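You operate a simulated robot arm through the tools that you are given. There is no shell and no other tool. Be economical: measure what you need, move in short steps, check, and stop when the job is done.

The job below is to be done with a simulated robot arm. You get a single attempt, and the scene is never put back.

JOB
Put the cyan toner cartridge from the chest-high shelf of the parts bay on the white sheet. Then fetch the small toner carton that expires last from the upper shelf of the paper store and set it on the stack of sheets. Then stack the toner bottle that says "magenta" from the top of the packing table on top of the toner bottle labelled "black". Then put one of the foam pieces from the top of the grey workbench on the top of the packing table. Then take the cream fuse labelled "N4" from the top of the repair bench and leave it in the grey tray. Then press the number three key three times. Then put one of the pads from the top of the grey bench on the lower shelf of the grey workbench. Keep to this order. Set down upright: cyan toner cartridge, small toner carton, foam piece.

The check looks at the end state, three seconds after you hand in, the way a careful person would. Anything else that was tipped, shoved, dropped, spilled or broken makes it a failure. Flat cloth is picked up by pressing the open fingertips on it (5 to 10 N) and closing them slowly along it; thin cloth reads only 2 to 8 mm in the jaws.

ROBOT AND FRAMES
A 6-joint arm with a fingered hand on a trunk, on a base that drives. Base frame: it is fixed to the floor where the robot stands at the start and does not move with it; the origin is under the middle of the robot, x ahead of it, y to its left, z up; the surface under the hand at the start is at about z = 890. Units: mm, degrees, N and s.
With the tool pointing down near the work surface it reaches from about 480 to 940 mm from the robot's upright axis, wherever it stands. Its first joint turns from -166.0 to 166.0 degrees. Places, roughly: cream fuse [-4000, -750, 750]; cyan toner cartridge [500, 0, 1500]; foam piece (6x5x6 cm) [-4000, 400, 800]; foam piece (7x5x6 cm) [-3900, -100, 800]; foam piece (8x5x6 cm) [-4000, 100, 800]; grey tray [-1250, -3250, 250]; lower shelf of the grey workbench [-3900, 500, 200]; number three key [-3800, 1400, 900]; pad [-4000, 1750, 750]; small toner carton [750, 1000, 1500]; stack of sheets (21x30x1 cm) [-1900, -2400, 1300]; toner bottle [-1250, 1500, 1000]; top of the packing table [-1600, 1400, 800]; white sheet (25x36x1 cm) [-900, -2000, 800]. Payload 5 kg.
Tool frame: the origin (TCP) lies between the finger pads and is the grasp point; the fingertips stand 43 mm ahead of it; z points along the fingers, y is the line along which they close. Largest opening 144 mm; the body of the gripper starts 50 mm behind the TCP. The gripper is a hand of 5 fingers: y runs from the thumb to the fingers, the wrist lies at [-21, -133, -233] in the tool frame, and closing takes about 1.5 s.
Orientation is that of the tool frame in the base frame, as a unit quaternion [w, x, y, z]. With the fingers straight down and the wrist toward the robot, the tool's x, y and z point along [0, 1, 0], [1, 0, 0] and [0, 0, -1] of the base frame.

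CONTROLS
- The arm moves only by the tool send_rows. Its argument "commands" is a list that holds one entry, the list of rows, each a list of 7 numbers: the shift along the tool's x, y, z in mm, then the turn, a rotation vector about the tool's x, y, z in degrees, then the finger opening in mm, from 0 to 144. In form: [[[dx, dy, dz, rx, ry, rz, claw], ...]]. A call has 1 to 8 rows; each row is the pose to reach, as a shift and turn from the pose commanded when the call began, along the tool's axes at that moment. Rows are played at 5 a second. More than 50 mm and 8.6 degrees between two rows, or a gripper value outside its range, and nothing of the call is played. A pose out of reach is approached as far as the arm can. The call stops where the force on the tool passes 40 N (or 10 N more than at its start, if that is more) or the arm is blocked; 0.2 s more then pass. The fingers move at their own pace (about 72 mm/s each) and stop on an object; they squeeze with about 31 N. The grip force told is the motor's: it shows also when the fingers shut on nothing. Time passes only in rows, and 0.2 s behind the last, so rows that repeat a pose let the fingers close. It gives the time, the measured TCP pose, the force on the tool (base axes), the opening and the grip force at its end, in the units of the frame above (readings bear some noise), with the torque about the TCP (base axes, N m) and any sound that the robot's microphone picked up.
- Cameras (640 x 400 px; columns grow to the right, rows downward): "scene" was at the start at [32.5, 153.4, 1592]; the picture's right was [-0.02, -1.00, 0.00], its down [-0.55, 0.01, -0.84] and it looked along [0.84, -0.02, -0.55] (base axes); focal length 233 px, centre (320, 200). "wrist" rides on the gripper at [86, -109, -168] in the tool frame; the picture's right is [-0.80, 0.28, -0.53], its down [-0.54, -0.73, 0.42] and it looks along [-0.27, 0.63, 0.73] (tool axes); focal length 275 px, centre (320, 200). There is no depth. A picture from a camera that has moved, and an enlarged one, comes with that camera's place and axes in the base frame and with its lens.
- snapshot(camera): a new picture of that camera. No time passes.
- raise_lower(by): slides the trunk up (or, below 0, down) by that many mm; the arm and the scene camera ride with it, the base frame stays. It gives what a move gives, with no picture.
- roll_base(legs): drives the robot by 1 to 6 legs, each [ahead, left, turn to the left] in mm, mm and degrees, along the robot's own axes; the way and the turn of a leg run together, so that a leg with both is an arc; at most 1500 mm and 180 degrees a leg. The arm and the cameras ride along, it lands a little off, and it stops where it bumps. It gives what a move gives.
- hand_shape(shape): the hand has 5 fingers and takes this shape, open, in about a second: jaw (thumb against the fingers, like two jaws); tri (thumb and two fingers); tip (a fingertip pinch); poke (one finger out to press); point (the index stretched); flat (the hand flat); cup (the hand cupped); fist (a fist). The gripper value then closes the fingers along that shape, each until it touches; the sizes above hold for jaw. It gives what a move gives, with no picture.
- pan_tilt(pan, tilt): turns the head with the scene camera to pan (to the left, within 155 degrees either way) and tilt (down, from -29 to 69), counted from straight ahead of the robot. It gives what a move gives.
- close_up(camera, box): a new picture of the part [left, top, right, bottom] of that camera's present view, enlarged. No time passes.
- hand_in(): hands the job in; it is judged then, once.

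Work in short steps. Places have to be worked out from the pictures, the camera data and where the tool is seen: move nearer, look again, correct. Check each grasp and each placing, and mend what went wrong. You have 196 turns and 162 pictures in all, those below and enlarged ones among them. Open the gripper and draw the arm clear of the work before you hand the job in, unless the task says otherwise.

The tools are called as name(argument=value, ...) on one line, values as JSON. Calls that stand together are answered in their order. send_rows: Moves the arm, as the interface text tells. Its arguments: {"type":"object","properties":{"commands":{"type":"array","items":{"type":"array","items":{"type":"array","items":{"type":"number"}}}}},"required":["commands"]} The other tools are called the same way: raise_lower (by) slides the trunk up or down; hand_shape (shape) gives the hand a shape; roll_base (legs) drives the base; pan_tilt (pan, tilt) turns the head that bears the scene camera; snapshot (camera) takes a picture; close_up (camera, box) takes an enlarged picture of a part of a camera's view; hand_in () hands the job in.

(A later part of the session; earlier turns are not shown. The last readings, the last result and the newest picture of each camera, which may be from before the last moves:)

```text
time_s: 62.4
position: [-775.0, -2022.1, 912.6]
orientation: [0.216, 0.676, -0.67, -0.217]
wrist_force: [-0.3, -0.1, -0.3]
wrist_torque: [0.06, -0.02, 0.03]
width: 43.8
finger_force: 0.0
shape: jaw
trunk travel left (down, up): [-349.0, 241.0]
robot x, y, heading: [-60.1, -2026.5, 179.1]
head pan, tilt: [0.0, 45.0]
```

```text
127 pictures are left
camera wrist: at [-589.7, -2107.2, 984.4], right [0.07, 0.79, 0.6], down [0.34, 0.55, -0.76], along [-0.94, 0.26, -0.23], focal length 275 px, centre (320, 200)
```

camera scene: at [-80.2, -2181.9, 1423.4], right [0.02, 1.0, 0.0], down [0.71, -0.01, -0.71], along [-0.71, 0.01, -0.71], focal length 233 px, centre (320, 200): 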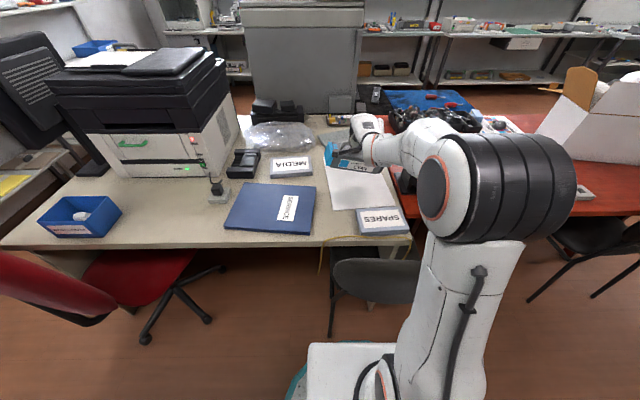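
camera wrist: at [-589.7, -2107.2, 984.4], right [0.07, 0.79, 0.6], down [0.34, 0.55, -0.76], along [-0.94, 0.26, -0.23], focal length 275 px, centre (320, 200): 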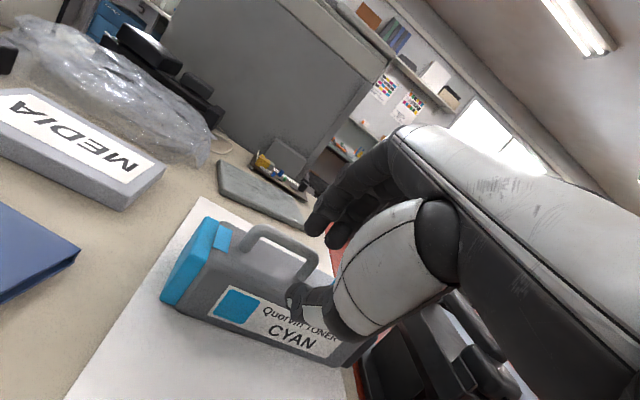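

The cyan cartridge stands upright on the sheet, hand free. I raise the trunk, turn toward +y and drive back up the aisle.

raise_lower(by=320)

roll_base(legs=[[0, 0, -89], [1000, 0, 0], [1100, 0, 0], [0, 450, 0]])

pan_tilt(pan=-40, tilt=25)

snapshot(camera="scene")

```text
time_s: 64.9
position: [-776.7, -2021.8, 1153.0]
orientation: [0.217, 0.676, -0.67, -0.218]
wrist_force: [-0.7, -0.2, -0.1]
wrist_torque: [-0.02, 0.01, -0.01]
width: 44.1
finger_force: 0.1
shape: jaw
out of reach, approached as far as the arm can: row 1
trunk travel left (down, up): [-590.0, 0.0]
robot x, y, heading: [-58.7, -2022.7, 179.0]
head pan, tilt: [0.0, 45.0]
```

```text
time_s: 81.4
position: [-455.1, 790.7, 1152.8]
orientation: [0.005, 0.008, 0.952, 0.306]
wrist_force: [0.4, 0.1, -0.6]
wrist_torque: [0.01, -0.03, 0.01]
width: 43.8
finger_force: 0.0
shape: jaw
trunk travel left (down, up): [-590.0, 0.0]
robot x, y, heading: [-478.0, 75.7, 87.7]
head pan, tilt: [0.0, 45.0]
```

```text
time_s: 82.5
position: [-453.9, 791.3, 1153.4]
orientation: [0.004, 0.007, 0.952, 0.306]
wrist_force: [0.9, -0.8, -0.2]
wrist_torque: [0.0, 0.0, -0.02]
width: 43.8
finger_force: 0.0
shape: jaw
trunk travel left (down, up): [-590.0, 0.0]
robot x, y, heading: [-478.7, 72.9, 87.6]
head pan, tilt: [-40.0, 25.0]
```

```text
126 pictures are left
camera scene: at [-570.4, 89.1, 1695.0], right [0.74, -0.67, 0.0], down [-0.28, -0.31, -0.91], along [0.61, 0.67, -0.42], focal length 233 px, centre (320, 200)
```

scene: 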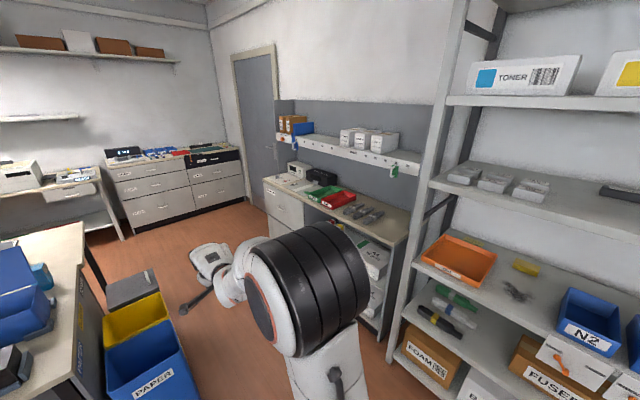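

I zoom on the cartons to triangulate the "26 JAN 29" one against the earlier view.

close_up(camera="scene", box=[320, 100, 440, 175])

```text
5.33 times, centred on (380, 138) of scene
camera zoom: at [-570.4, 89.1, 1695.0], right [0.74, -0.67, 0.0], down [-0.28, -0.31, -0.91], along [0.61, 0.67, -0.42], focal length 1245 px, centre (0, 533)
```

zoom: 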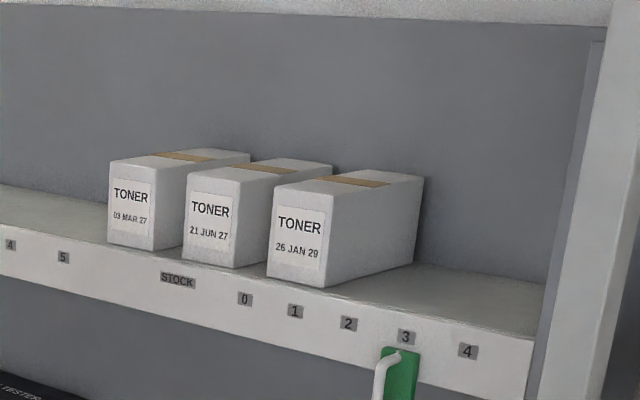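

That baseline is too short for range; roughly the carton is at (800±70, 1010, 1290). Bins stand at the left, so I retract the hand a bit, turn to face +x, and move to y≈950 at x≈-230.

send_rows(commands=[[[0, -16, -42, 0, 0, 0, 44], [0, -33, -84, 0, 0, 0, 44], [0, -50, -126, 0, 0, 0, 44], [0, -66, -168, 0, 0, 0, 44], [0, -66, -168, 0, 0, 0, 44]]])

roll_base(legs=[[0, 0, -87.6], [240, 0, 0], [0, 870, 0]])

pan_tilt(pan=0, tilt=30)

snapshot(camera="scene")

```text
time_s: 83.7
position: [-456.4, 637.7, 1251.4]
orientation: [0.005, 0.009, 0.952, 0.307]
wrist_force: [0.5, -0.5, 0.5]
wrist_torque: [0.01, 0.01, -0.04]
width: 44.0
finger_force: 0.0
shape: jaw
trunk travel left (down, up): [-590.0, 0.0]
robot x, y, heading: [-473.1, 71.8, 87.6]
head pan, tilt: [-40.0, 25.0]
```

```text
time_s: 93.4
position: [283.9, 989.4, 1252.0]
orientation: [0.207, 0.639, 0.706, 0.226]
wrist_force: [0.6, -0.1, 0.5]
wrist_torque: [0.0, -0.01, -0.02]
width: 44.1
finger_force: 0.1
shape: jaw
trunk travel left (down, up): [-590.0, 0.0]
robot x, y, heading: [-278.6, 946.2, 4.0]
head pan, tilt: [-40.0, 25.0]
stopped in leg 3: the robot was blocked; the commanded pose is now the measured one
```

```text
time_s: 94.5
position: [285.1, 991.0, 1251.7]
orientation: [0.208, 0.639, 0.705, 0.226]
wrist_force: [-0.2, 0.1, 0.0]
wrist_torque: [0.0, 0.01, 0.0]
width: 43.8
finger_force: 0.1
shape: jaw
trunk travel left (down, up): [-590.0, 0.0]
robot x, y, heading: [-279.3, 947.8, 4.2]
head pan, tilt: [0.0, 30.0]
```

```text
124 pictures are left
camera scene: at [-254.7, 1104.6, 1687.1], right [0.07, -1.0, 0.0], down [-0.5, -0.04, -0.87], along [0.86, 0.06, -0.5], focal length 233 px, centre (320, 200)
```

scene: 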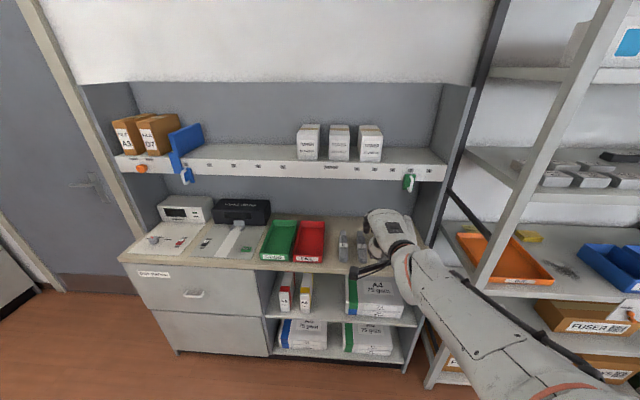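

The base bumped something at the end of the side move. I look to the left/back to see what and whether it was shifted.

pan_tilt(pan=120, tilt=50)

snapshot(camera="scene")

```text
time_s: 96.5
position: [285.6, 990.3, 1251.3]
orientation: [0.207, 0.639, 0.705, 0.226]
wrist_force: [0.5, -0.2, 0.5]
wrist_torque: [-0.01, -0.06, 0.02]
width: 43.8
finger_force: 0.1
shape: jaw
trunk travel left (down, up): [-590.0, 0.0]
robot x, y, heading: [-278.8, 945.5, 4.2]
head pan, tilt: [120.0, 50.0]
```

```text
123 pictures are left
camera scene: at [-388.1, 1161.9, 1657.5], right [0.83, 0.56, 0.0], down [0.43, -0.63, -0.64], along [-0.36, 0.53, -0.77], focal length 233 px, centre (320, 200)
```

scene: 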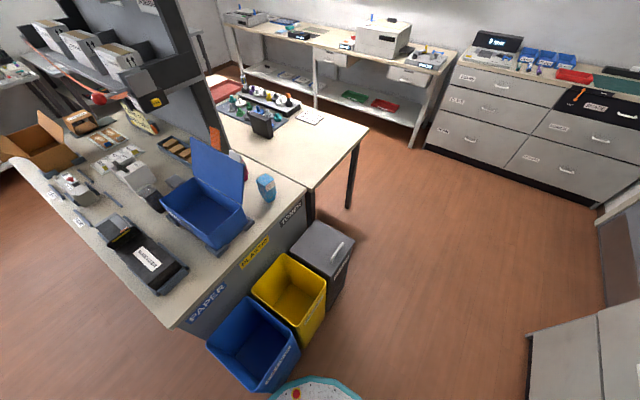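

The base nudged the blue bin only lightly; it stands upright in its place. I move ahead off it and straighten, then view the cartons.

roll_base(legs=[[120, 0, 0], [0, 0, -4.2]])

pan_tilt(pan=0, tilt=30)

close_up(camera="scene", box=[280, 100, 440, 200])

```text
time_s: 98.2
position: [407.2, 958.4, 1251.8]
orientation: [0.216, 0.665, 0.681, 0.217]
wrist_force: [0.0, -0.2, 0.8]
wrist_torque: [-0.01, 0.01, 0.0]
width: 43.9
finger_force: 0.1
shape: jaw
trunk travel left (down, up): [-590.0, 0.0]
robot x, y, heading: [-158.2, 955.7, 0.1]
head pan, tilt: [120.0, 50.0]
```

```text
time_s: 100.2
position: [407.1, 959.2, 1251.5]
orientation: [0.215, 0.664, 0.682, 0.217]
wrist_force: [-0.7, 0.2, -0.4]
wrist_torque: [-0.01, -0.02, -0.01]
width: 44.2
finger_force: 0.0
shape: jaw
trunk travel left (down, up): [-590.0, 0.0]
robot x, y, heading: [-154.5, 954.9, -0.0]
head pan, tilt: [0.0, 30.0]
```

```text
4.00 times, centred on (360, 150) of scene
camera zoom: at [-122.8, 1111.7, 1687.0], right [0.0, -1.0, 0.0], down [-0.5, 0.0, -0.87], along [0.87, 0.0, -0.5], focal length 934 px, centre (160, 400)
```

zoom: 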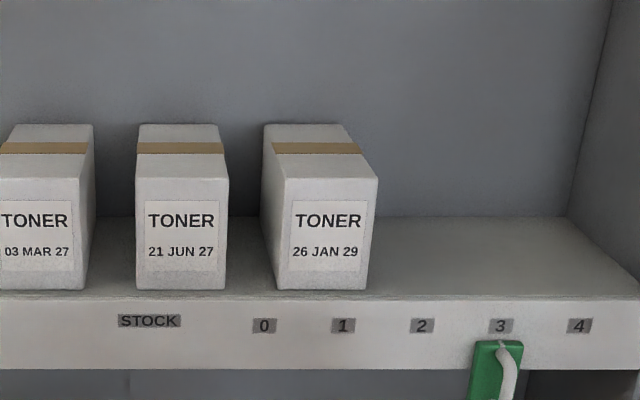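

Carton (26 JAN 29): front face x≈700, y 915–1002, shelf z≈1335, top ≈1443, ~190 deep; free space above. I'll grip it across its width with the hand pitched 45°, so I raise the hand and roll it 90° (wrist to the right).

send_rows(commands=[[[0, 18, -24, -0.6, -0.7, -8.05, 120], [0, 35, -49, -1.25, -1.4, -16.1, 120], [0, 53, -73, -1.9, -2.1, -24.2, 120], [0, 70, -98, -2.5, -2.8, -32.2, 120], [0, 88, -122, -3.1, -3.5, -40.3, 120], [0, 105, -146, -3.7, -4.2, -48.3, 120], [0, 123, -171, -4.4, -4.9, -56.4, 120], [0, 140, -195, -5, -5.6, -64.4, 120]]])

send_rows(commands=[[[0, 0, 0, -0.6, -0.7, -8.05, 120], [0, 0, 0, -1.25, -1.4, -16.1, 120], [0, 0, 0, -1.87, -2.1, -24.2, 120], [0, 0, 0, -1.87, -2.1, -24.2, 120]]])

snapshot(camera="scene")

snapshot(camera="wrist")

```text
time_s: 102.0
position: [406.4, 958.8, 1491.9]
orientation: [0.358, 0.198, 0.91, 0.066]
wrist_force: [-0.3, 0.0, 0.3]
wrist_torque: [-0.02, 0.01, -0.02]
width: 119.7
finger_force: 0.1
shape: jaw
trunk travel left (down, up): [-590.0, 0.0]
robot x, y, heading: [-158.6, 957.0, -0.1]
head pan, tilt: [0.0, 30.0]
```

```text
time_s: 103.0
position: [406.3, 959.5, 1492.4]
orientation: [0.383, -0.002, 0.924, 0.002]
wrist_force: [-0.8, -0.1, 0.3]
wrist_torque: [-0.04, 0.01, 0.03]
width: 119.7
finger_force: 0.1
shape: jaw
trunk travel left (down, up): [-590.0, 0.0]
robot x, y, heading: [-157.7, 957.5, 0.1]
head pan, tilt: [0.0, 30.0]
```

```text
121 pictures are left
camera scene: at [-122.8, 1111.6, 1687.1], right [0.0, -1.0, 0.0], down [-0.5, 0.0, -0.87], along [0.87, 0.0, -0.5], focal length 233 px, centre (320, 200)
```

scene: 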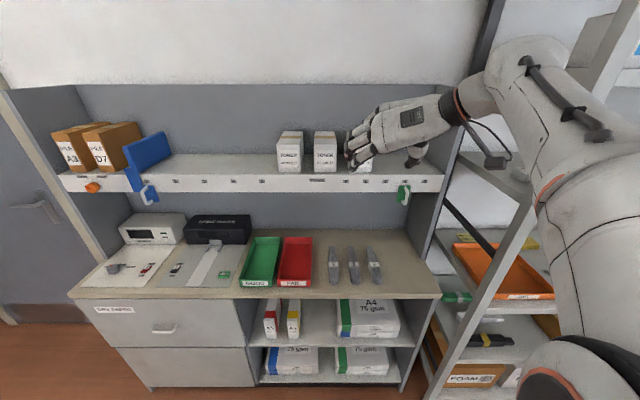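

```text
120 pictures are left
camera wrist: at [226.8, 849.0, 1549.6], right [0.18, 0.28, 0.94], down [0.69, -0.72, 0.08], along [0.7, 0.63, -0.33], focal length 275 px, centre (320, 200)
```

wrist: 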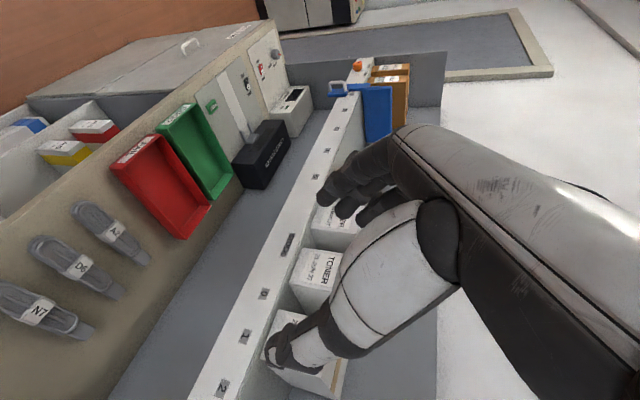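

Pose is exact. Elbow clears the bay post. I drive ahead 215 mm so the carton is comfortably in reach.

roll_base(legs=[[215, 0, 0]])

snapshot(camera="scene")

snapshot(camera="wrist")

```text
time_s: 104.6
position: [622.1, 958.0, 1491.7]
orientation: [0.382, 0.0, 0.924, 0.001]
wrist_force: [0.2, 1.1, -0.8]
wrist_torque: [-0.02, 0.02, 0.0]
width: 119.9
finger_force: 0.1
shape: jaw
trunk travel left (down, up): [-590.0, 0.0]
robot x, y, heading: [56.6, 961.0, 0.1]
head pan, tilt: [0.0, 30.0]
```

```text
119 pictures are left
camera scene: at [93.0, 1111.7, 1687.0], right [0.0, -1.0, 0.0], down [-0.5, 0.0, -0.87], along [0.87, 0.0, -0.5], focal length 233 px, centre (320, 200)
```

scene: 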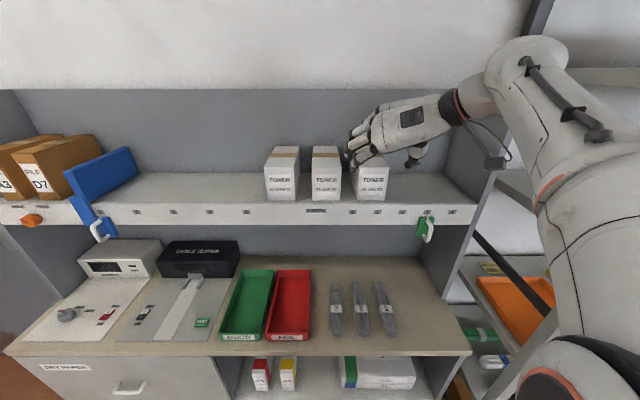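

```text
118 pictures are left
camera wrist: at [442.3, 848.8, 1548.9], right [0.19, 0.28, 0.94], down [0.68, -0.72, 0.08], along [0.7, 0.63, -0.33], focal length 275 px, centre (320, 200)
```

wrist: 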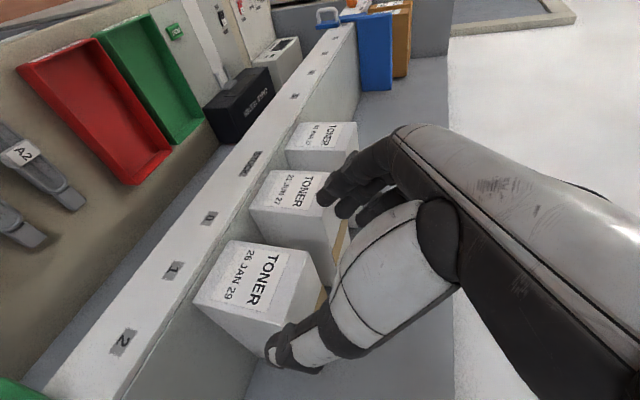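

Carton confirmed: front x≈705, y 915–1003, top ≈1442. I go to the pre-grasp point, above and before it.

send_rows(commands=[[[-21, 0, 19, 0, 0, 0, 120], [-42, 0, 38, 0, 0, 0, 120], [-42, 0, 60, 0, 0, 0, 120], [-42, 0, 60, 0, 0, 0, 120]]])

close_up(camera="scene", box=[280, 100, 440, 200])

snapshot(camera="wrist")

```text
time_s: 105.6
position: [695.9, 959.5, 1479.3]
orientation: [0.383, 0.0, 0.924, 0.001]
wrist_force: [0.6, -1.2, 0.6]
wrist_torque: [-0.02, 0.0, 0.02]
width: 119.5
finger_force: 0.1
shape: jaw
trunk travel left (down, up): [-590.0, 0.0]
robot x, y, heading: [59.5, 951.1, -0.0]
head pan, tilt: [0.0, 30.0]
```

```text
4.00 times, centred on (360, 150) of scene
camera zoom: at [91.8, 1111.7, 1687.1], right [0.0, -1.0, 0.0], down [-0.5, 0.0, -0.87], along [0.87, 0.0, -0.5], focal length 934 px, centre (160, 400)
```

zoom: 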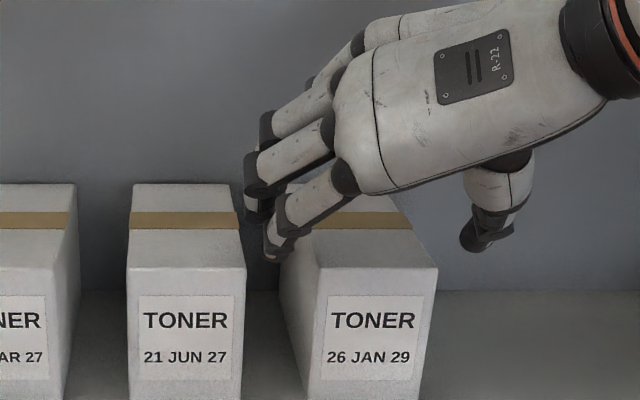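

```text
116 pictures are left
camera wrist: at [515.6, 850.2, 1536.4], right [0.18, 0.28, 0.94], down [0.68, -0.72, 0.08], along [0.71, 0.63, -0.33], focal length 275 px, centre (320, 200)
```

wrist: 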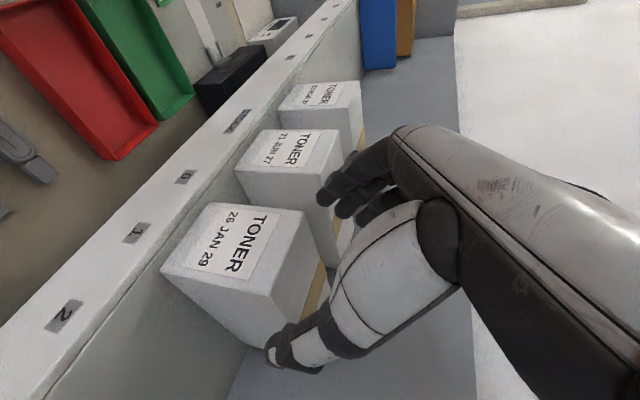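

Fingers point into the gap between cartons, thumb on the right free side. I advance 66 mm along the tool axis.

send_rows(commands=[[[0, 0, 13, 0, 0, 0, 120], [0, 0, 26, 0, 0, 0, 120], [0, 0, 40, 0, 0, 0, 120], [0, 0, 53, 0, 0, 0, 120], [0, 0, 66, 0, 0, 0, 120], [0, 0, 66, 0, 0, 0, 120]]])

close_up(camera="scene", box=[280, 100, 440, 200])

```text
time_s: 107.0
position: [739.0, 959.4, 1432.9]
orientation: [0.382, 0.0, 0.924, 0.001]
wrist_force: [-0.1, -2.1, 0.2]
wrist_torque: [0.05, 0.02, 0.07]
width: 119.1
finger_force: 0.0
shape: jaw
trunk travel left (down, up): [-590.0, 0.0]
robot x, y, heading: [59.6, 956.0, -0.0]
head pan, tilt: [0.0, 30.0]
```

```text
4.00 times, centred on (360, 150) of scene
camera zoom: at [91.9, 1111.3, 1687.1], right [0.0, -1.0, 0.0], down [-0.5, 0.0, -0.87], along [0.87, 0.0, -0.5], focal length 934 px, centre (160, 400)
```

zoom: 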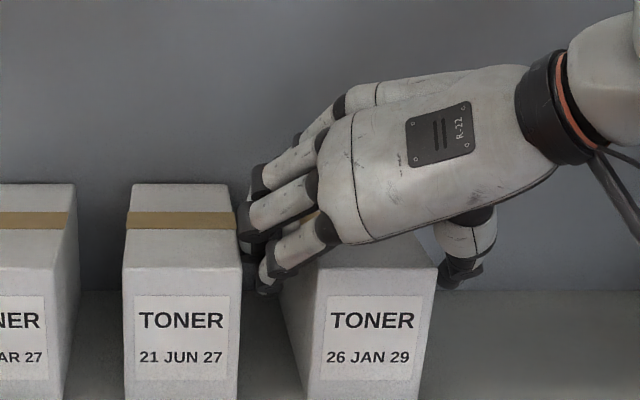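

A fingertip brushes the middle carton slightly (−2 N), so I close right away onto the target carton.

send_rows(commands=[[[0, 0, 0, 0, 0, 0, 70], [0, 0, 0, 0, 0, 0, 70], [0, 0, 0, 0, 0, 0, 60], [0, 0, 0, 0, 0, 0, 60], [0, 0, 0, 0, 0, 0, 50], [0, 0, 0, 0, 0, 0, 50]]])

close_up(camera="scene", box=[280, 100, 440, 200])

```text
time_s: 108.4
position: [738.6, 958.9, 1431.7]
orientation: [0.383, -0.001, 0.924, 0.001]
wrist_force: [1.0, -0.8, -0.7]
wrist_torque: [-0.18, -0.02, 0.12]
width: 79.0
finger_force: 30.7
shape: jaw
trunk travel left (down, up): [-590.0, 0.0]
robot x, y, heading: [55.8, 956.4, 0.0]
head pan, tilt: [0.0, 30.0]
```

```text
4.00 times, centred on (360, 150) of scene
camera zoom: at [92.1, 1111.5, 1687.1], right [0.0, -1.0, 0.0], down [-0.5, 0.0, -0.87], along [0.87, 0.0, -0.5], focal length 934 px, centre (160, 400)
```

zoom: 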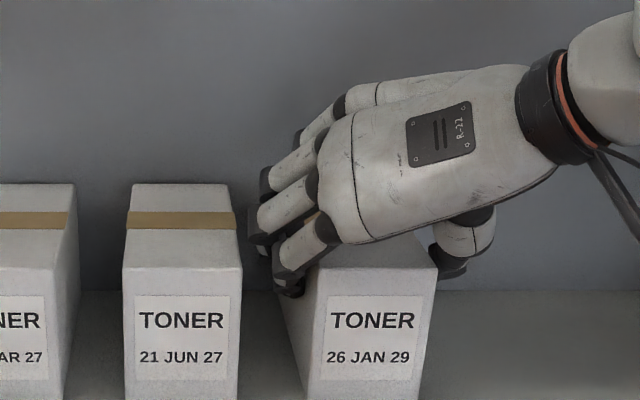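

Gripped (79 mm, 31 N). I lift 50 mm straight up.

send_rows(commands=[[[-7, 0, -7, 0, 0, 0, 50], [-14, 0, -14, 0, 0, 0, 50], [-21, 0, -21, 0, 0, 0, 50], [-28, 0, -28, 0, 0, 0, 50], [-35, 0, -35, 0, 0, 0, 50], [-35, 0, -35, 0, 0, 0, 50]]])

close_up(camera="scene", box=[280, 80, 440, 180])

```text
time_s: 109.8
position: [741.4, 958.8, 1479.6]
orientation: [0.383, -0.001, 0.924, 0.002]
wrist_force: [-0.4, 0.0, -8.0]
wrist_torque: [0.01, 0.43, 0.01]
width: 78.5
finger_force: 30.7
shape: jaw
trunk travel left (down, up): [-590.0, 0.0]
robot x, y, heading: [58.2, 954.9, -0.1]
head pan, tilt: [0.0, 30.0]
```

```text
4.00 times, centred on (360, 130) of scene
camera zoom: at [92.7, 1111.7, 1687.0], right [0.0, -1.0, 0.0], down [-0.5, 0.0, -0.87], along [0.87, 0.0, -0.5], focal length 934 px, centre (160, 480)
```

zoom: 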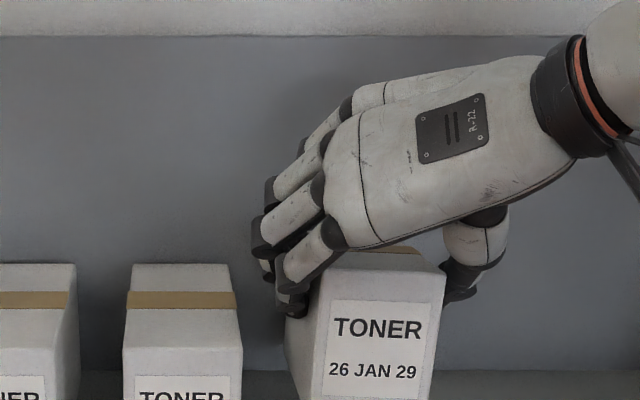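

Held well (0.8 kg). I back off carefully past the bin, turn left to face +y, back down to y≈50, then turn left to face −x.

roll_base(legs=[[-245, 0, 0], [0, 0, 90], [-900, 0, 0], [0, 0, 90]])

pan_tilt(pan=0, tilt=30)

snapshot(camera="scene")

```text
time_s: 123.5
position: [-898.4, 85.9, 1480.8]
orientation: [-0.003, 0.924, -0.009, -0.382]
wrist_force: [0.6, 0.1, -7.8]
wrist_torque: [-0.01, -0.4, 0.01]
width: 78.4
finger_force: 31.0
shape: jaw
trunk travel left (down, up): [-590.0, 0.0]
robot x, y, heading: [-214.0, 76.0, 178.8]
head pan, tilt: [0.0, 30.0]
```

```text
time_s: 124.1
position: [-898.6, 85.2, 1479.4]
orientation: [-0.003, 0.924, -0.009, -0.382]
wrist_force: [-0.8, -0.8, -7.2]
wrist_torque: [-0.05, -0.42, 0.01]
width: 78.6
finger_force: 31.0
shape: jaw
trunk travel left (down, up): [-590.0, 0.0]
robot x, y, heading: [-216.1, 77.3, 179.0]
head pan, tilt: [0.0, 30.0]
```

```text
112 pictures are left
camera scene: at [-247.0, -79.4, 1687.0], right [0.02, 1.0, 0.0], down [0.5, -0.01, -0.87], along [-0.87, 0.02, -0.5], focal length 233 px, centre (320, 200)
```

scene: 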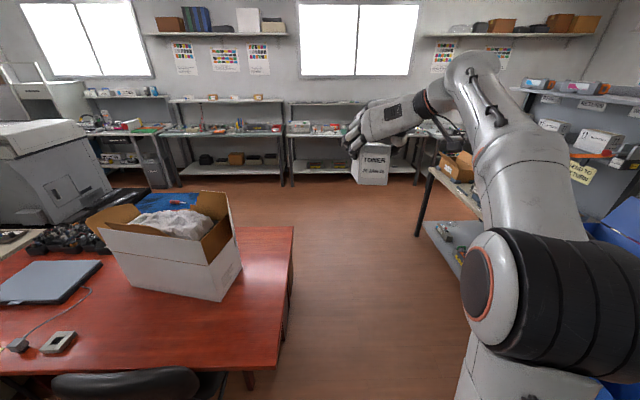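

The corridor between the red table (edge y≈-250) and packing table (y≈830) is clear. I shift 110 mm right and drive to x≈-2600.

roll_base(legs=[[0, -110, 0], [1200, 0, 0], [1200, 0, 0]])

pan_tilt(pan=75, tilt=25)

snapshot(camera="scene")

```text
time_s: 136.7
position: [-3313.7, 322.3, 1480.3]
orientation: [-0.011, 0.924, -0.029, -0.382]
wrist_force: [1.1, -0.3, -8.6]
wrist_torque: [-0.04, -0.44, -0.02]
width: 78.3
finger_force: 31.1
shape: jaw
trunk travel left (down, up): [-590.0, 0.0]
robot x, y, heading: [-2630.7, 284.4, 176.3]
head pan, tilt: [0.0, 30.0]
```

```text
time_s: 138.2
position: [-3313.7, 321.9, 1480.9]
orientation: [-0.012, 0.924, -0.029, -0.382]
wrist_force: [0.1, -0.4, -8.2]
wrist_torque: [-0.03, -0.43, 0.02]
width: 78.4
finger_force: 30.4
shape: jaw
trunk travel left (down, up): [-590.0, 0.0]
robot x, y, heading: [-2628.7, 278.9, 176.1]
head pan, tilt: [75.0, 25.0]
```

```text
111 pictures are left
camera scene: at [-2608.4, 33.5, 1695.0], right [-0.95, 0.32, 0.0], down [0.14, 0.4, -0.91], along [-0.29, -0.86, -0.42], focal length 233 px, centre (320, 200)
```

scene: 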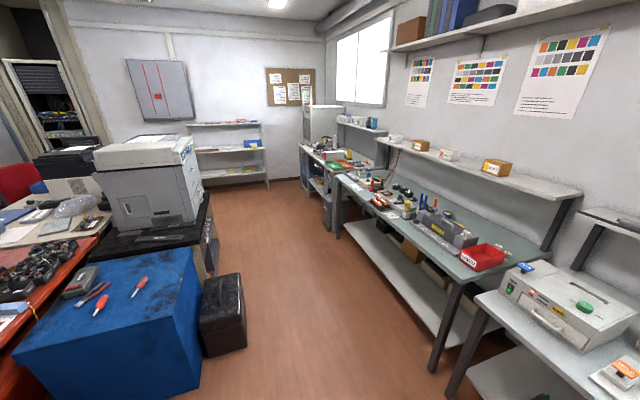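

The copier with the stack at about (-1850,-2440,1310) is reachable from this west corridor. A floor trunk reaches x≈-2450, so I face +x, back to x≈-2900 and sidestep south with the arm high over the benches.

roll_base(legs=[[0, 0, 92], [0, 0, 92], [-270, 0, 0], [0, -1300, 0]])

pan_tilt(pan=-30, tilt=25)

snapshot(camera="scene")

```text
time_s: 154.0
position: [-2162.0, -963.7, 1479.6]
orientation: [0.382, -0.036, 0.923, 0.016]
wrist_force: [-0.2, 0.4, -7.3]
wrist_torque: [-0.01, 0.39, 0.0]
width: 78.0
finger_force: 30.7
shape: jaw
trunk travel left (down, up): [-590.0, 0.0]
robot x, y, heading: [-2844.0, -1016.0, 4.0]
head pan, tilt: [75.0, 25.0]
```

```text
time_s: 155.8
position: [-2161.4, -963.6, 1480.2]
orientation: [0.381, -0.034, 0.924, 0.015]
wrist_force: [-0.2, -0.3, -8.0]
wrist_torque: [-0.03, 0.4, 0.0]
width: 78.1
finger_force: 31.0
shape: jaw
trunk travel left (down, up): [-590.0, 0.0]
robot x, y, heading: [-2846.4, -1017.6, 3.9]
head pan, tilt: [-30.0, 25.0]
```

```text
110 pictures are left
camera scene: at [-2827.0, -905.4, 1695.0], right [-0.44, -0.9, 0.0], down [-0.38, 0.18, -0.91], along [0.82, -0.4, -0.42], focal length 233 px, centre (320, 200)
```

scene: 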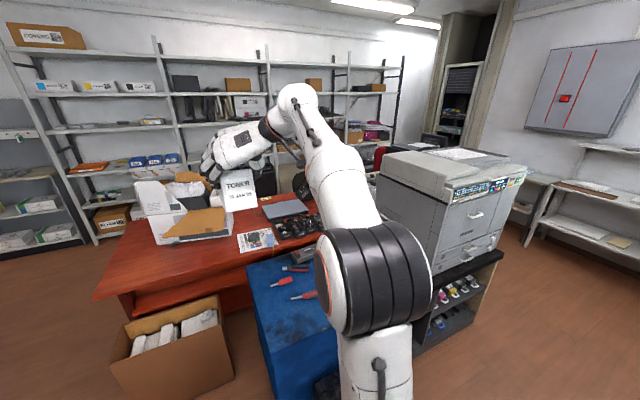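

Position as planned. I straighten and sidestep the remaining ~1420 mm.

roll_base(legs=[[0, 0, -3.9], [0, -1420, 0]])

pan_tilt(pan=0, tilt=25)

snapshot(camera="scene")

```text
time_s: 163.1
position: [-2171.4, -2390.5, 1478.8]
orientation: [0.382, 0.008, 0.924, -0.002]
wrist_force: [-0.1, -0.1, -7.1]
wrist_torque: [0.05, 0.42, 0.01]
width: 78.2
finger_force: 30.9
shape: jaw
trunk travel left (down, up): [-590.0, 0.0]
robot x, y, heading: [-2854.7, -2383.2, -1.2]
head pan, tilt: [-30.0, 25.0]
```

```text
time_s: 164.1
position: [-2171.8, -2391.8, 1479.7]
orientation: [0.382, 0.009, 0.924, -0.003]
wrist_force: [0.4, -0.2, -8.8]
wrist_torque: [0.03, 0.42, 0.0]
width: 78.3
finger_force: 30.8
shape: jaw
trunk travel left (down, up): [-590.0, 0.0]
robot x, y, heading: [-2852.3, -2382.0, -1.2]
head pan, tilt: [0.0, 25.0]
```

```text
109 pictures are left
camera scene: at [-2813.8, -2225.8, 1695.0], right [-0.02, -1.0, 0.0], down [-0.42, 0.01, -0.91], along [0.91, -0.02, -0.42], focal length 233 px, centre (320, 200)
```

scene: 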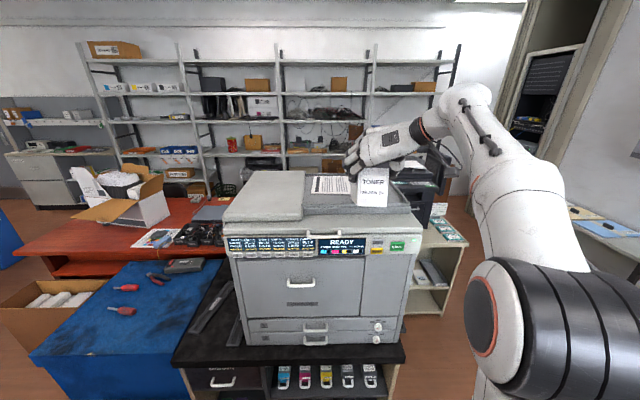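

I zoom in on the sheet stack on the copier's top.

close_up(camera="scene", box=[220, 150, 440, 288])

snapshot(camera="wrist")

```text
2.90 times, centred on (330, 219) of scene
camera zoom: at [-2813.8, -2225.8, 1695.0], right [-0.02, -1.0, 0.0], down [-0.42, 0.01, -0.91], along [0.91, -0.02, -0.42], focal length 676 px, centre (291, 145)
```

zoom: 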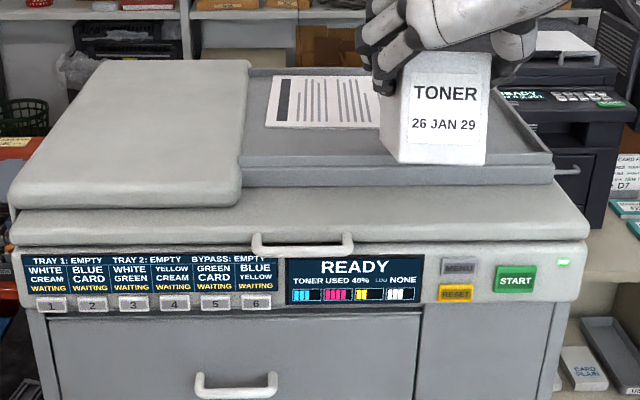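

```text
107 pictures are left
camera wrist: at [-2352.0, -2497.2, 1537.6], right [0.19, 0.28, 0.94], down [0.67, -0.74, 0.08], along [0.72, 0.61, -0.33], focal length 275 px, centre (320, 200)
```

wrist: 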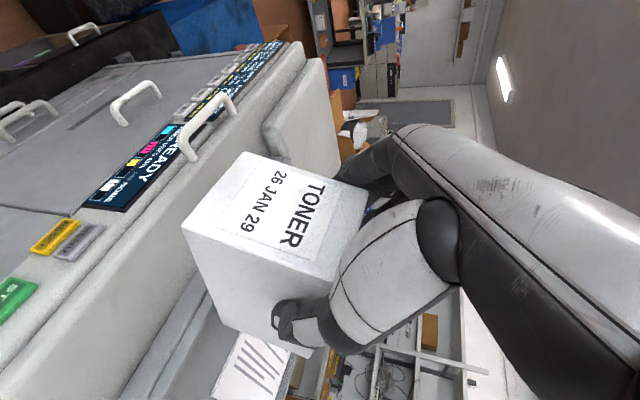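

Combining views: the stack lies at x −1942..−1734, y ≈−2212..−2512, z≈1322 (its 21 cm depth matches). The carton's centre is ~53 mm ahead of the TCP, so TCP target is (-1888,-2362). I drive in.

roll_base(legs=[[235, 30, 1.2]])

snapshot(camera="scene")

snapshot(camera="wrist")

```text
time_s: 165.8
position: [-1931.6, -2349.5, 1478.3]
orientation: [0.381, -0.002, 0.925, 0.002]
wrist_force: [0.8, 0.7, -8.9]
wrist_torque: [-0.01, 0.43, 0.04]
width: 78.3
finger_force: 31.1
shape: jaw
trunk travel left (down, up): [-590.0, 0.0]
robot x, y, heading: [-2616.0, -2354.3, 0.3]
head pan, tilt: [0.0, 25.0]
```

```text
106 pictures are left
camera scene: at [-2577.9, -2198.0, 1694.9], right [0.0, -1.0, 0.0], down [-0.42, 0.0, -0.91], along [0.91, 0.0, -0.42], focal length 233 px, centre (320, 200)
```

scene: 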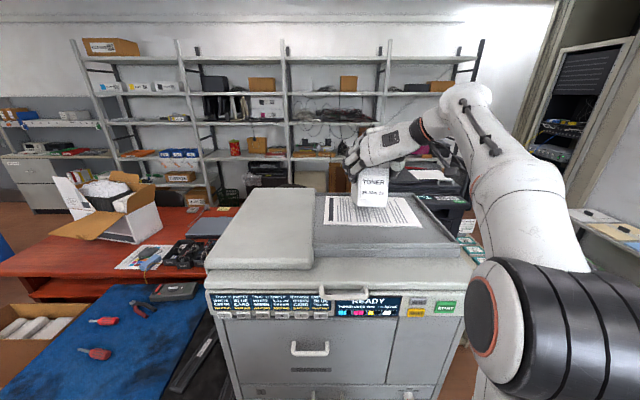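

```text
105 pictures are left
camera wrist: at [-2110.1, -2459.1, 1537.0], right [0.19, 0.28, 0.94], down [0.69, -0.72, 0.08], along [0.7, 0.63, -0.33], focal length 275 px, centre (320, 200)
```

wrist: 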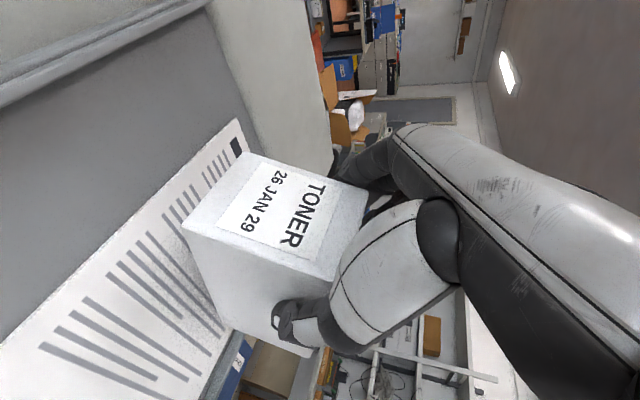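

Stack centre confirmed ≈(-1840,-2360). I move over it and descend to z≈1440.

send_rows(commands=[[[-10, -4, 10, 0, 0, 0, 50], [-20, -8, 20, 0, 0, 0, 50], [-29, -12, 29, 0, 0, 0, 50], [-20, -12, 38, 0, 0, 0, 50], [-11, -12, 47, 0, 0, 0, 50], [-2, -12, 56, 0, 0, 0, 50], [-2, -12, 56, 0, 0, 0, 50]]])

close_up(camera="scene", box=[280, 130, 440, 230])

```text
time_s: 167.5
position: [-1898.8, -2360.0, 1450.8]
orientation: [0.388, -0.003, 0.922, 0.001]
wrist_force: [-19.3, -3.9, 12.6]
wrist_torque: [0.25, -0.36, 0.35]
width: 78.9
finger_force: 31.2
shape: jaw
trunk travel left (down, up): [-590.0, 0.0]
robot x, y, heading: [-2614.2, -2354.4, 0.1]
head pan, tilt: [0.0, 25.0]
stopped in row 7: the force on the tool passed its limit at 40 N (the readings are from after the stop); the commanded pose is now the measured one
```

```text
4.00 times, centred on (360, 180) of scene
camera zoom: at [-2585.8, -2199.1, 1695.2], right [0.0, -1.0, 0.0], down [-0.42, 0.0, -0.91], along [0.91, 0.0, -0.42], focal length 934 px, centre (160, 280)
```

zoom: 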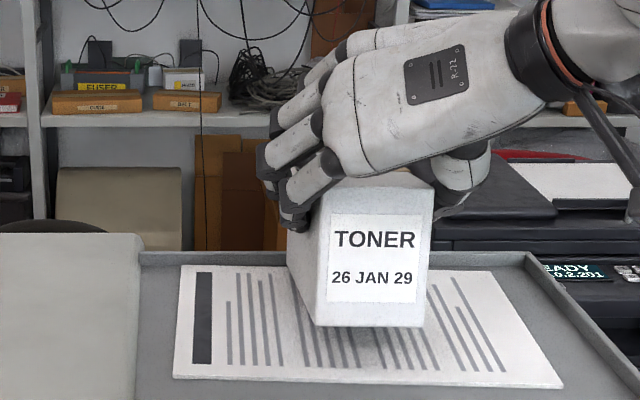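

Contact at TCP z 1451: the carton has sagged nose-down ~9° in the grip (far bottom ≈1325, near bottom ≈1355). I raise 12 mm and pitch the hand up 9° to level it, then look.

send_rows(commands=[[[-4, 0, -4, 0, 0, 0, 50], [-8, 0, -8, 0, 0, 0, 50], [-8, 0, -8, 0, -3, 0, 50], [-8, 0, -8, 0, -6, 0, 50], [-8, 0, -8, 0, -9, 0, 50], [-8, 0, -8, 0, -9, 0, 50]]])

close_up(camera="scene", box=[280, 130, 440, 230])

snapshot(camera="wrist")

```text
time_s: 168.9
position: [-1894.4, -2360.8, 1456.0]
orientation: [0.457, -0.002, 0.89, 0.002]
wrist_force: [-9.6, -3.1, -0.6]
wrist_torque: [-0.15, 0.56, 0.05]
width: 78.9
finger_force: 30.6
shape: jaw
trunk travel left (down, up): [-590.0, 0.0]
robot x, y, heading: [-2619.6, -2354.1, -0.1]
head pan, tilt: [0.0, 25.0]
```

```text
4.00 times, centred on (360, 180) of scene
camera zoom: at [-2581.6, -2198.6, 1695.1], right [0.0, -1.0, 0.0], down [-0.42, 0.0, -0.91], along [0.91, 0.0, -0.42], focal length 934 px, centre (160, 280)
```

zoom: 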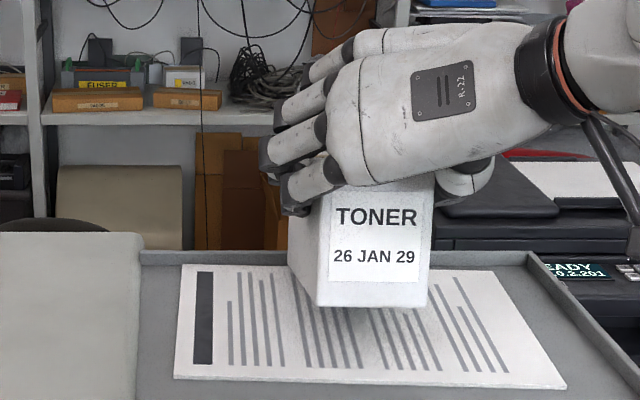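

```text
102 pictures are left
camera wrist: at [-2080.8, -2471.1, 1484.7], right [0.03, 0.28, 0.96], down [0.66, -0.72, 0.19], along [0.75, 0.63, -0.21], focal length 275 px, centre (320, 200)
```

wrist: 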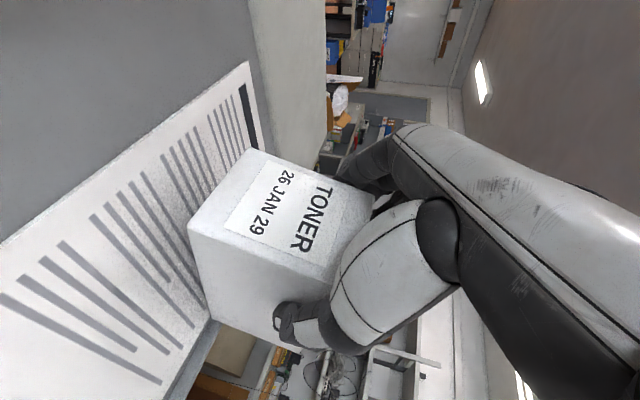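

Still an x-force; the far end seems to rest against something. I raise 45 mm to hang freely and check the carton's tilt.

send_rows(commands=[[[-6, 0, -10, 0, 0, 0, 50], [-14, 0, -19, 0, 0, 0, 50], [-22, 0, -28, 0, 0, 0, 50], [-29, 0, -36, 0, 0, 0, 50], [-36, 0, -43, 0, 0, 0, 50], [-36, 0, -43, 0, 0, 0, 50]]])

close_up(camera="scene", box=[280, 120, 440, 220])

snapshot(camera="wrist")

```text
time_s: 170.3
position: [-1906.2, -2359.7, 1509.5]
orientation: [0.455, -0.002, 0.89, 0.001]
wrist_force: [0.9, 0.2, -7.7]
wrist_torque: [0.0, 0.46, 0.01]
width: 78.9
finger_force: 30.6
shape: jaw
trunk travel left (down, up): [-590.0, 0.0]
robot x, y, heading: [-2614.0, -2354.7, 0.2]
head pan, tilt: [0.0, 25.0]
```

```text
4.00 times, centred on (360, 170) of scene
camera zoom: at [-2579.4, -2198.2, 1695.0], right [0.0, -1.0, 0.0], down [-0.42, 0.0, -0.91], along [0.91, 0.0, -0.42], focal length 934 px, centre (160, 320)
```

zoom: 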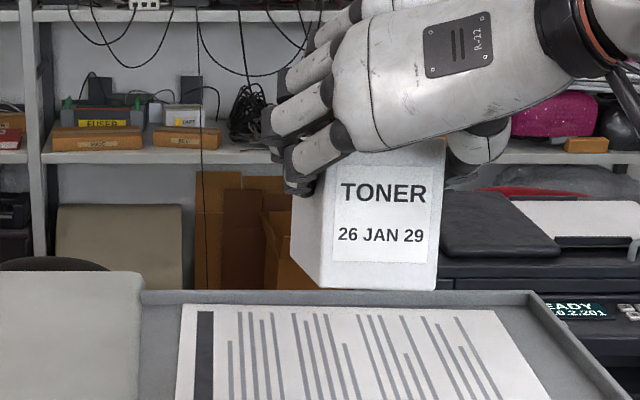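

```text
100 pictures are left
camera wrist: at [-2092.1, -2469.0, 1538.7], right [0.03, 0.28, 0.96], down [0.66, -0.72, 0.19], along [0.75, 0.63, -0.21], focal length 275 px, centre (320, 200)
```

wrist: 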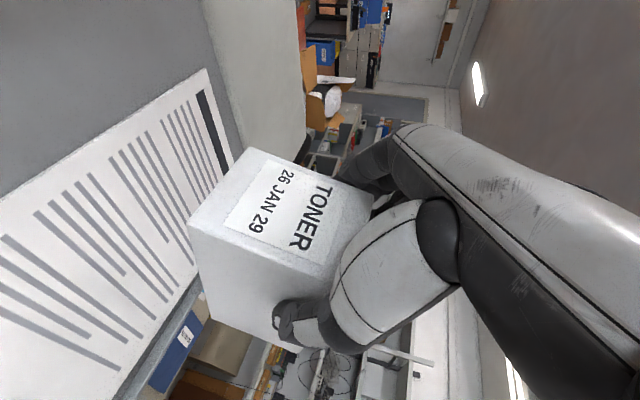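

Hanging free, the carton is ~15° nose-down relative to level; the sheets are undisturbed. I pitch the hand up another 15°.

send_rows(commands=[[[0, 0, 0, 0, -4, 0, 50], [0, 0, 0, 0, -8, 0, 50], [0, 0, 0, 0, -12, 0, 50], [0, 0, 0, 0, -15, 0, 50], [0, 0, 0, 0, -15, 0, 50]]])

close_up(camera="scene", box=[280, 120, 440, 220])

snapshot(camera="wrist")

```text
time_s: 171.5
position: [-1907.5, -2359.2, 1510.2]
orientation: [0.568, -0.001, 0.823, 0.002]
wrist_force: [-1.1, -0.3, -7.7]
wrist_torque: [0.0, 0.54, -0.01]
width: 78.7
finger_force: 31.0
shape: jaw
trunk travel left (down, up): [-590.0, 0.0]
robot x, y, heading: [-2616.7, -2353.8, -0.1]
head pan, tilt: [0.0, 25.0]
```

```text
4.00 times, centred on (360, 170) of scene
camera zoom: at [-2579.5, -2198.2, 1695.0], right [0.0, -1.0, 0.0], down [-0.42, 0.0, -0.91], along [0.91, 0.0, -0.42], focal length 934 px, centre (160, 320)
```

zoom: 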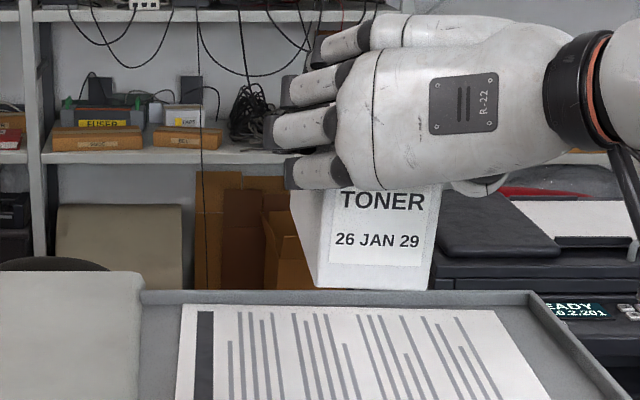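

```text
98 pictures are left
camera wrist: at [-2093.8, -2469.9, 1489.6], right [-0.22, 0.28, 0.93], down [0.59, -0.72, 0.36], along [0.78, 0.63, -0.01], focal length 275 px, centre (320, 200)
```

wrist: 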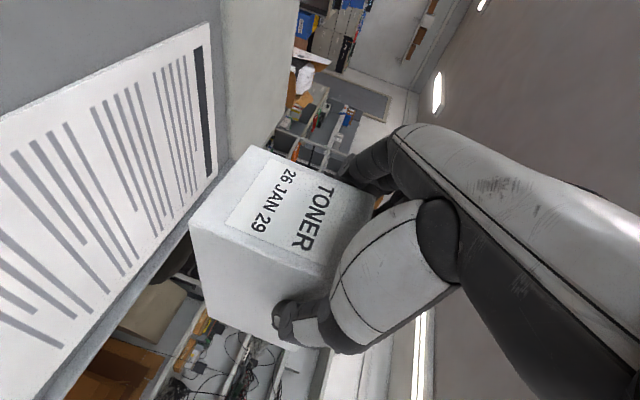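

The carton is now nearly level (≈3° nose-down), its bottom ~89 mm below the TCP. I trim 3° and descend 75 mm while moving 17 mm forward.

send_rows(commands=[[[8, 0, 6, 0, -1, 0, 50], [16, 0, 11, 0, -2, 0, 50], [25, 0, 17, 0, -3, 0, 50], [34, 0, 23, 0, -3, 0, 50], [43, 0, 29, 0, -3, 0, 50], [52, 0, 35, 0, -3, 0, 50], [60, 0, 40, 0, -3, 0, 50], [64, 0, 43, 0, -3, 0, 50]]])

close_up(camera="scene", box=[280, 130, 440, 230])

```text
time_s: 173.3
position: [-1888.6, -2359.8, 1434.3]
orientation: [0.589, -0.003, 0.808, 0.002]
wrist_force: [0.3, 0.1, -8.5]
wrist_torque: [0.01, 0.55, 0.02]
width: 78.6
finger_force: 30.8
shape: jaw
trunk travel left (down, up): [-590.0, 0.0]
robot x, y, heading: [-2616.3, -2354.8, -0.1]
head pan, tilt: [0.0, 25.0]
```

```text
4.00 times, centred on (360, 180) of scene
camera zoom: at [-2579.4, -2198.2, 1695.0], right [0.0, -1.0, 0.0], down [-0.42, 0.0, -0.91], along [0.91, 0.0, -0.42], focal length 934 px, centre (160, 280)
```

zoom: 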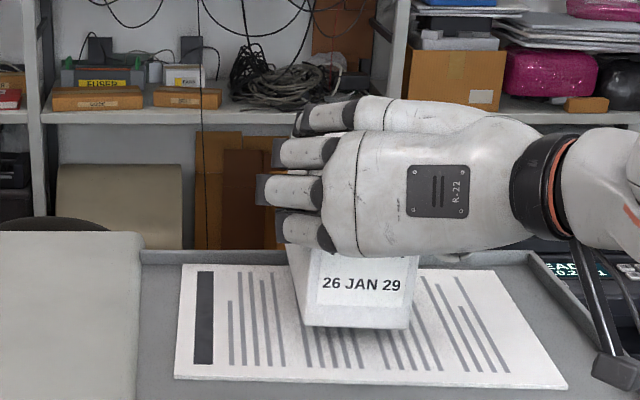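

Nearly there. Slow descent of ~16 mm with force watch.

send_rows(commands=[[[3, 0, 1, 0, 0, 0, 50], [6, 0, 2, 0, 0, 0, 50], [9, 0, 3, 0, 0, 0, 50], [12, 0, 4, 0, 0, 0, 50], [15, 0, 5, 0, 0, 0, 50], [15, 0, 5, 0, 0, 0, 50]]])

```text
time_s: 174.7
position: [-1889.5, -2359.9, 1419.3]
orientation: [0.591, -0.002, 0.807, 0.003]
wrist_force: [0.4, 1.1, 0.0]
wrist_torque: [0.05, 0.07, 0.14]
width: 79.2
finger_force: 30.6
shape: jaw
trunk travel left (down, up): [-590.0, 0.0]
robot x, y, heading: [-2614.0, -2353.2, 0.1]
head pan, tilt: [0.0, 25.0]
```

Weight is fully carried and the torque has vanished. I press 3 mm more, then view before release.

send_rows(commands=[[[1.5, 0, 0.5, 0, 0, 0, 50], [3, 0, 1, 0, 0, 0, 50], [3, 0, 1, 0, 0, 0, 50]]])

close_up(camera="scene", box=[280, 130, 440, 230])

```text
time_s: 175.5
position: [-1889.7, -2359.9, 1418.7]
orientation: [0.592, -0.002, 0.806, 0.002]
wrist_force: [0.5, 1.0, 11.7]
wrist_torque: [0.42, -0.32, 0.07]
width: 78.9
finger_force: 31.0
shape: jaw
trunk travel left (down, up): [-590.0, 0.0]
robot x, y, heading: [-2616.1, -2356.0, 0.1]
head pan, tilt: [0.0, 25.0]
```

```text
4.00 times, centred on (360, 180) of scene
camera zoom: at [-2581.4, -2198.1, 1695.2], right [0.0, -1.0, 0.0], down [-0.42, 0.0, -0.91], along [0.91, 0.0, -0.42], focal length 934 px, centre (160, 280)
```

zoom: 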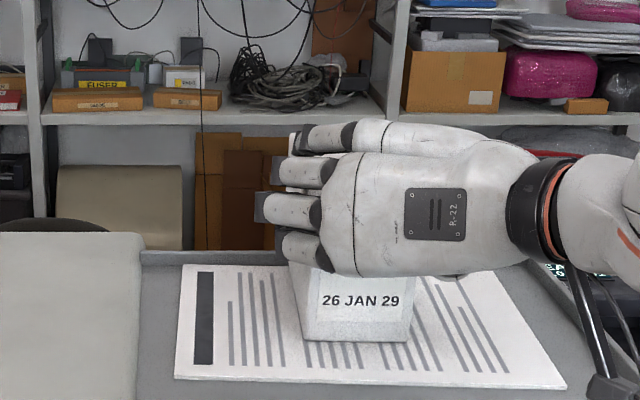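

Seated on the stack. I open and withdraw backward-up.

send_rows(commands=[[[0, 0, 0, 0, 0, 0, 90], [0, 0, 0, 0, 0, 0, 110], [0, 0, 0, 0, 0, 0, 120], [0, 0, 0, 0, 0, 0, 120], [0, 0, -25, 0, 0, 0, 120], [0, 0, -60, 0, 0, 0, 120], [0, 0, -105, 0, 0, 0, 120], [0, 0, -150, 0, 0, 0, 120]]])

close_up(camera="scene", box=[260, 120, 460, 245])

```text
time_s: 177.3
position: [-2034.6, -2361.8, 1465.8]
orientation: [0.589, -0.001, 0.808, 0.002]
wrist_force: [-0.8, 0.5, 0.4]
wrist_torque: [-0.01, -0.02, -0.03]
width: 119.7
finger_force: 0.0
shape: jaw
trunk travel left (down, up): [-590.0, 0.0]
robot x, y, heading: [-2618.5, -2354.3, 0.1]
head pan, tilt: [0.0, 25.0]
```

```text
3.20 times, centred on (360, 182) of scene
camera zoom: at [-2581.7, -2197.9, 1695.0], right [0.0, -1.0, 0.0], down [-0.42, 0.0, -0.91], along [0.91, 0.0, -0.42], focal length 747 px, centre (192, 256)
```

zoom: 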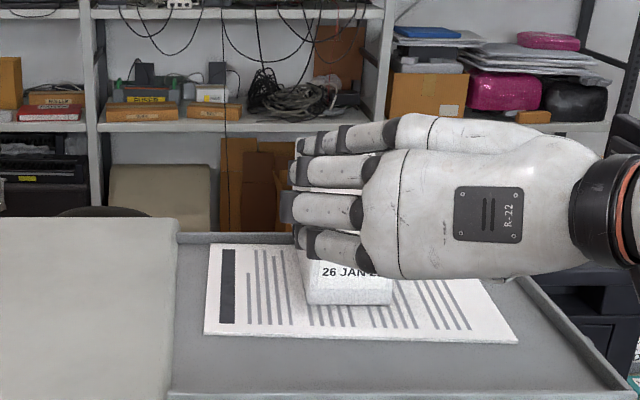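

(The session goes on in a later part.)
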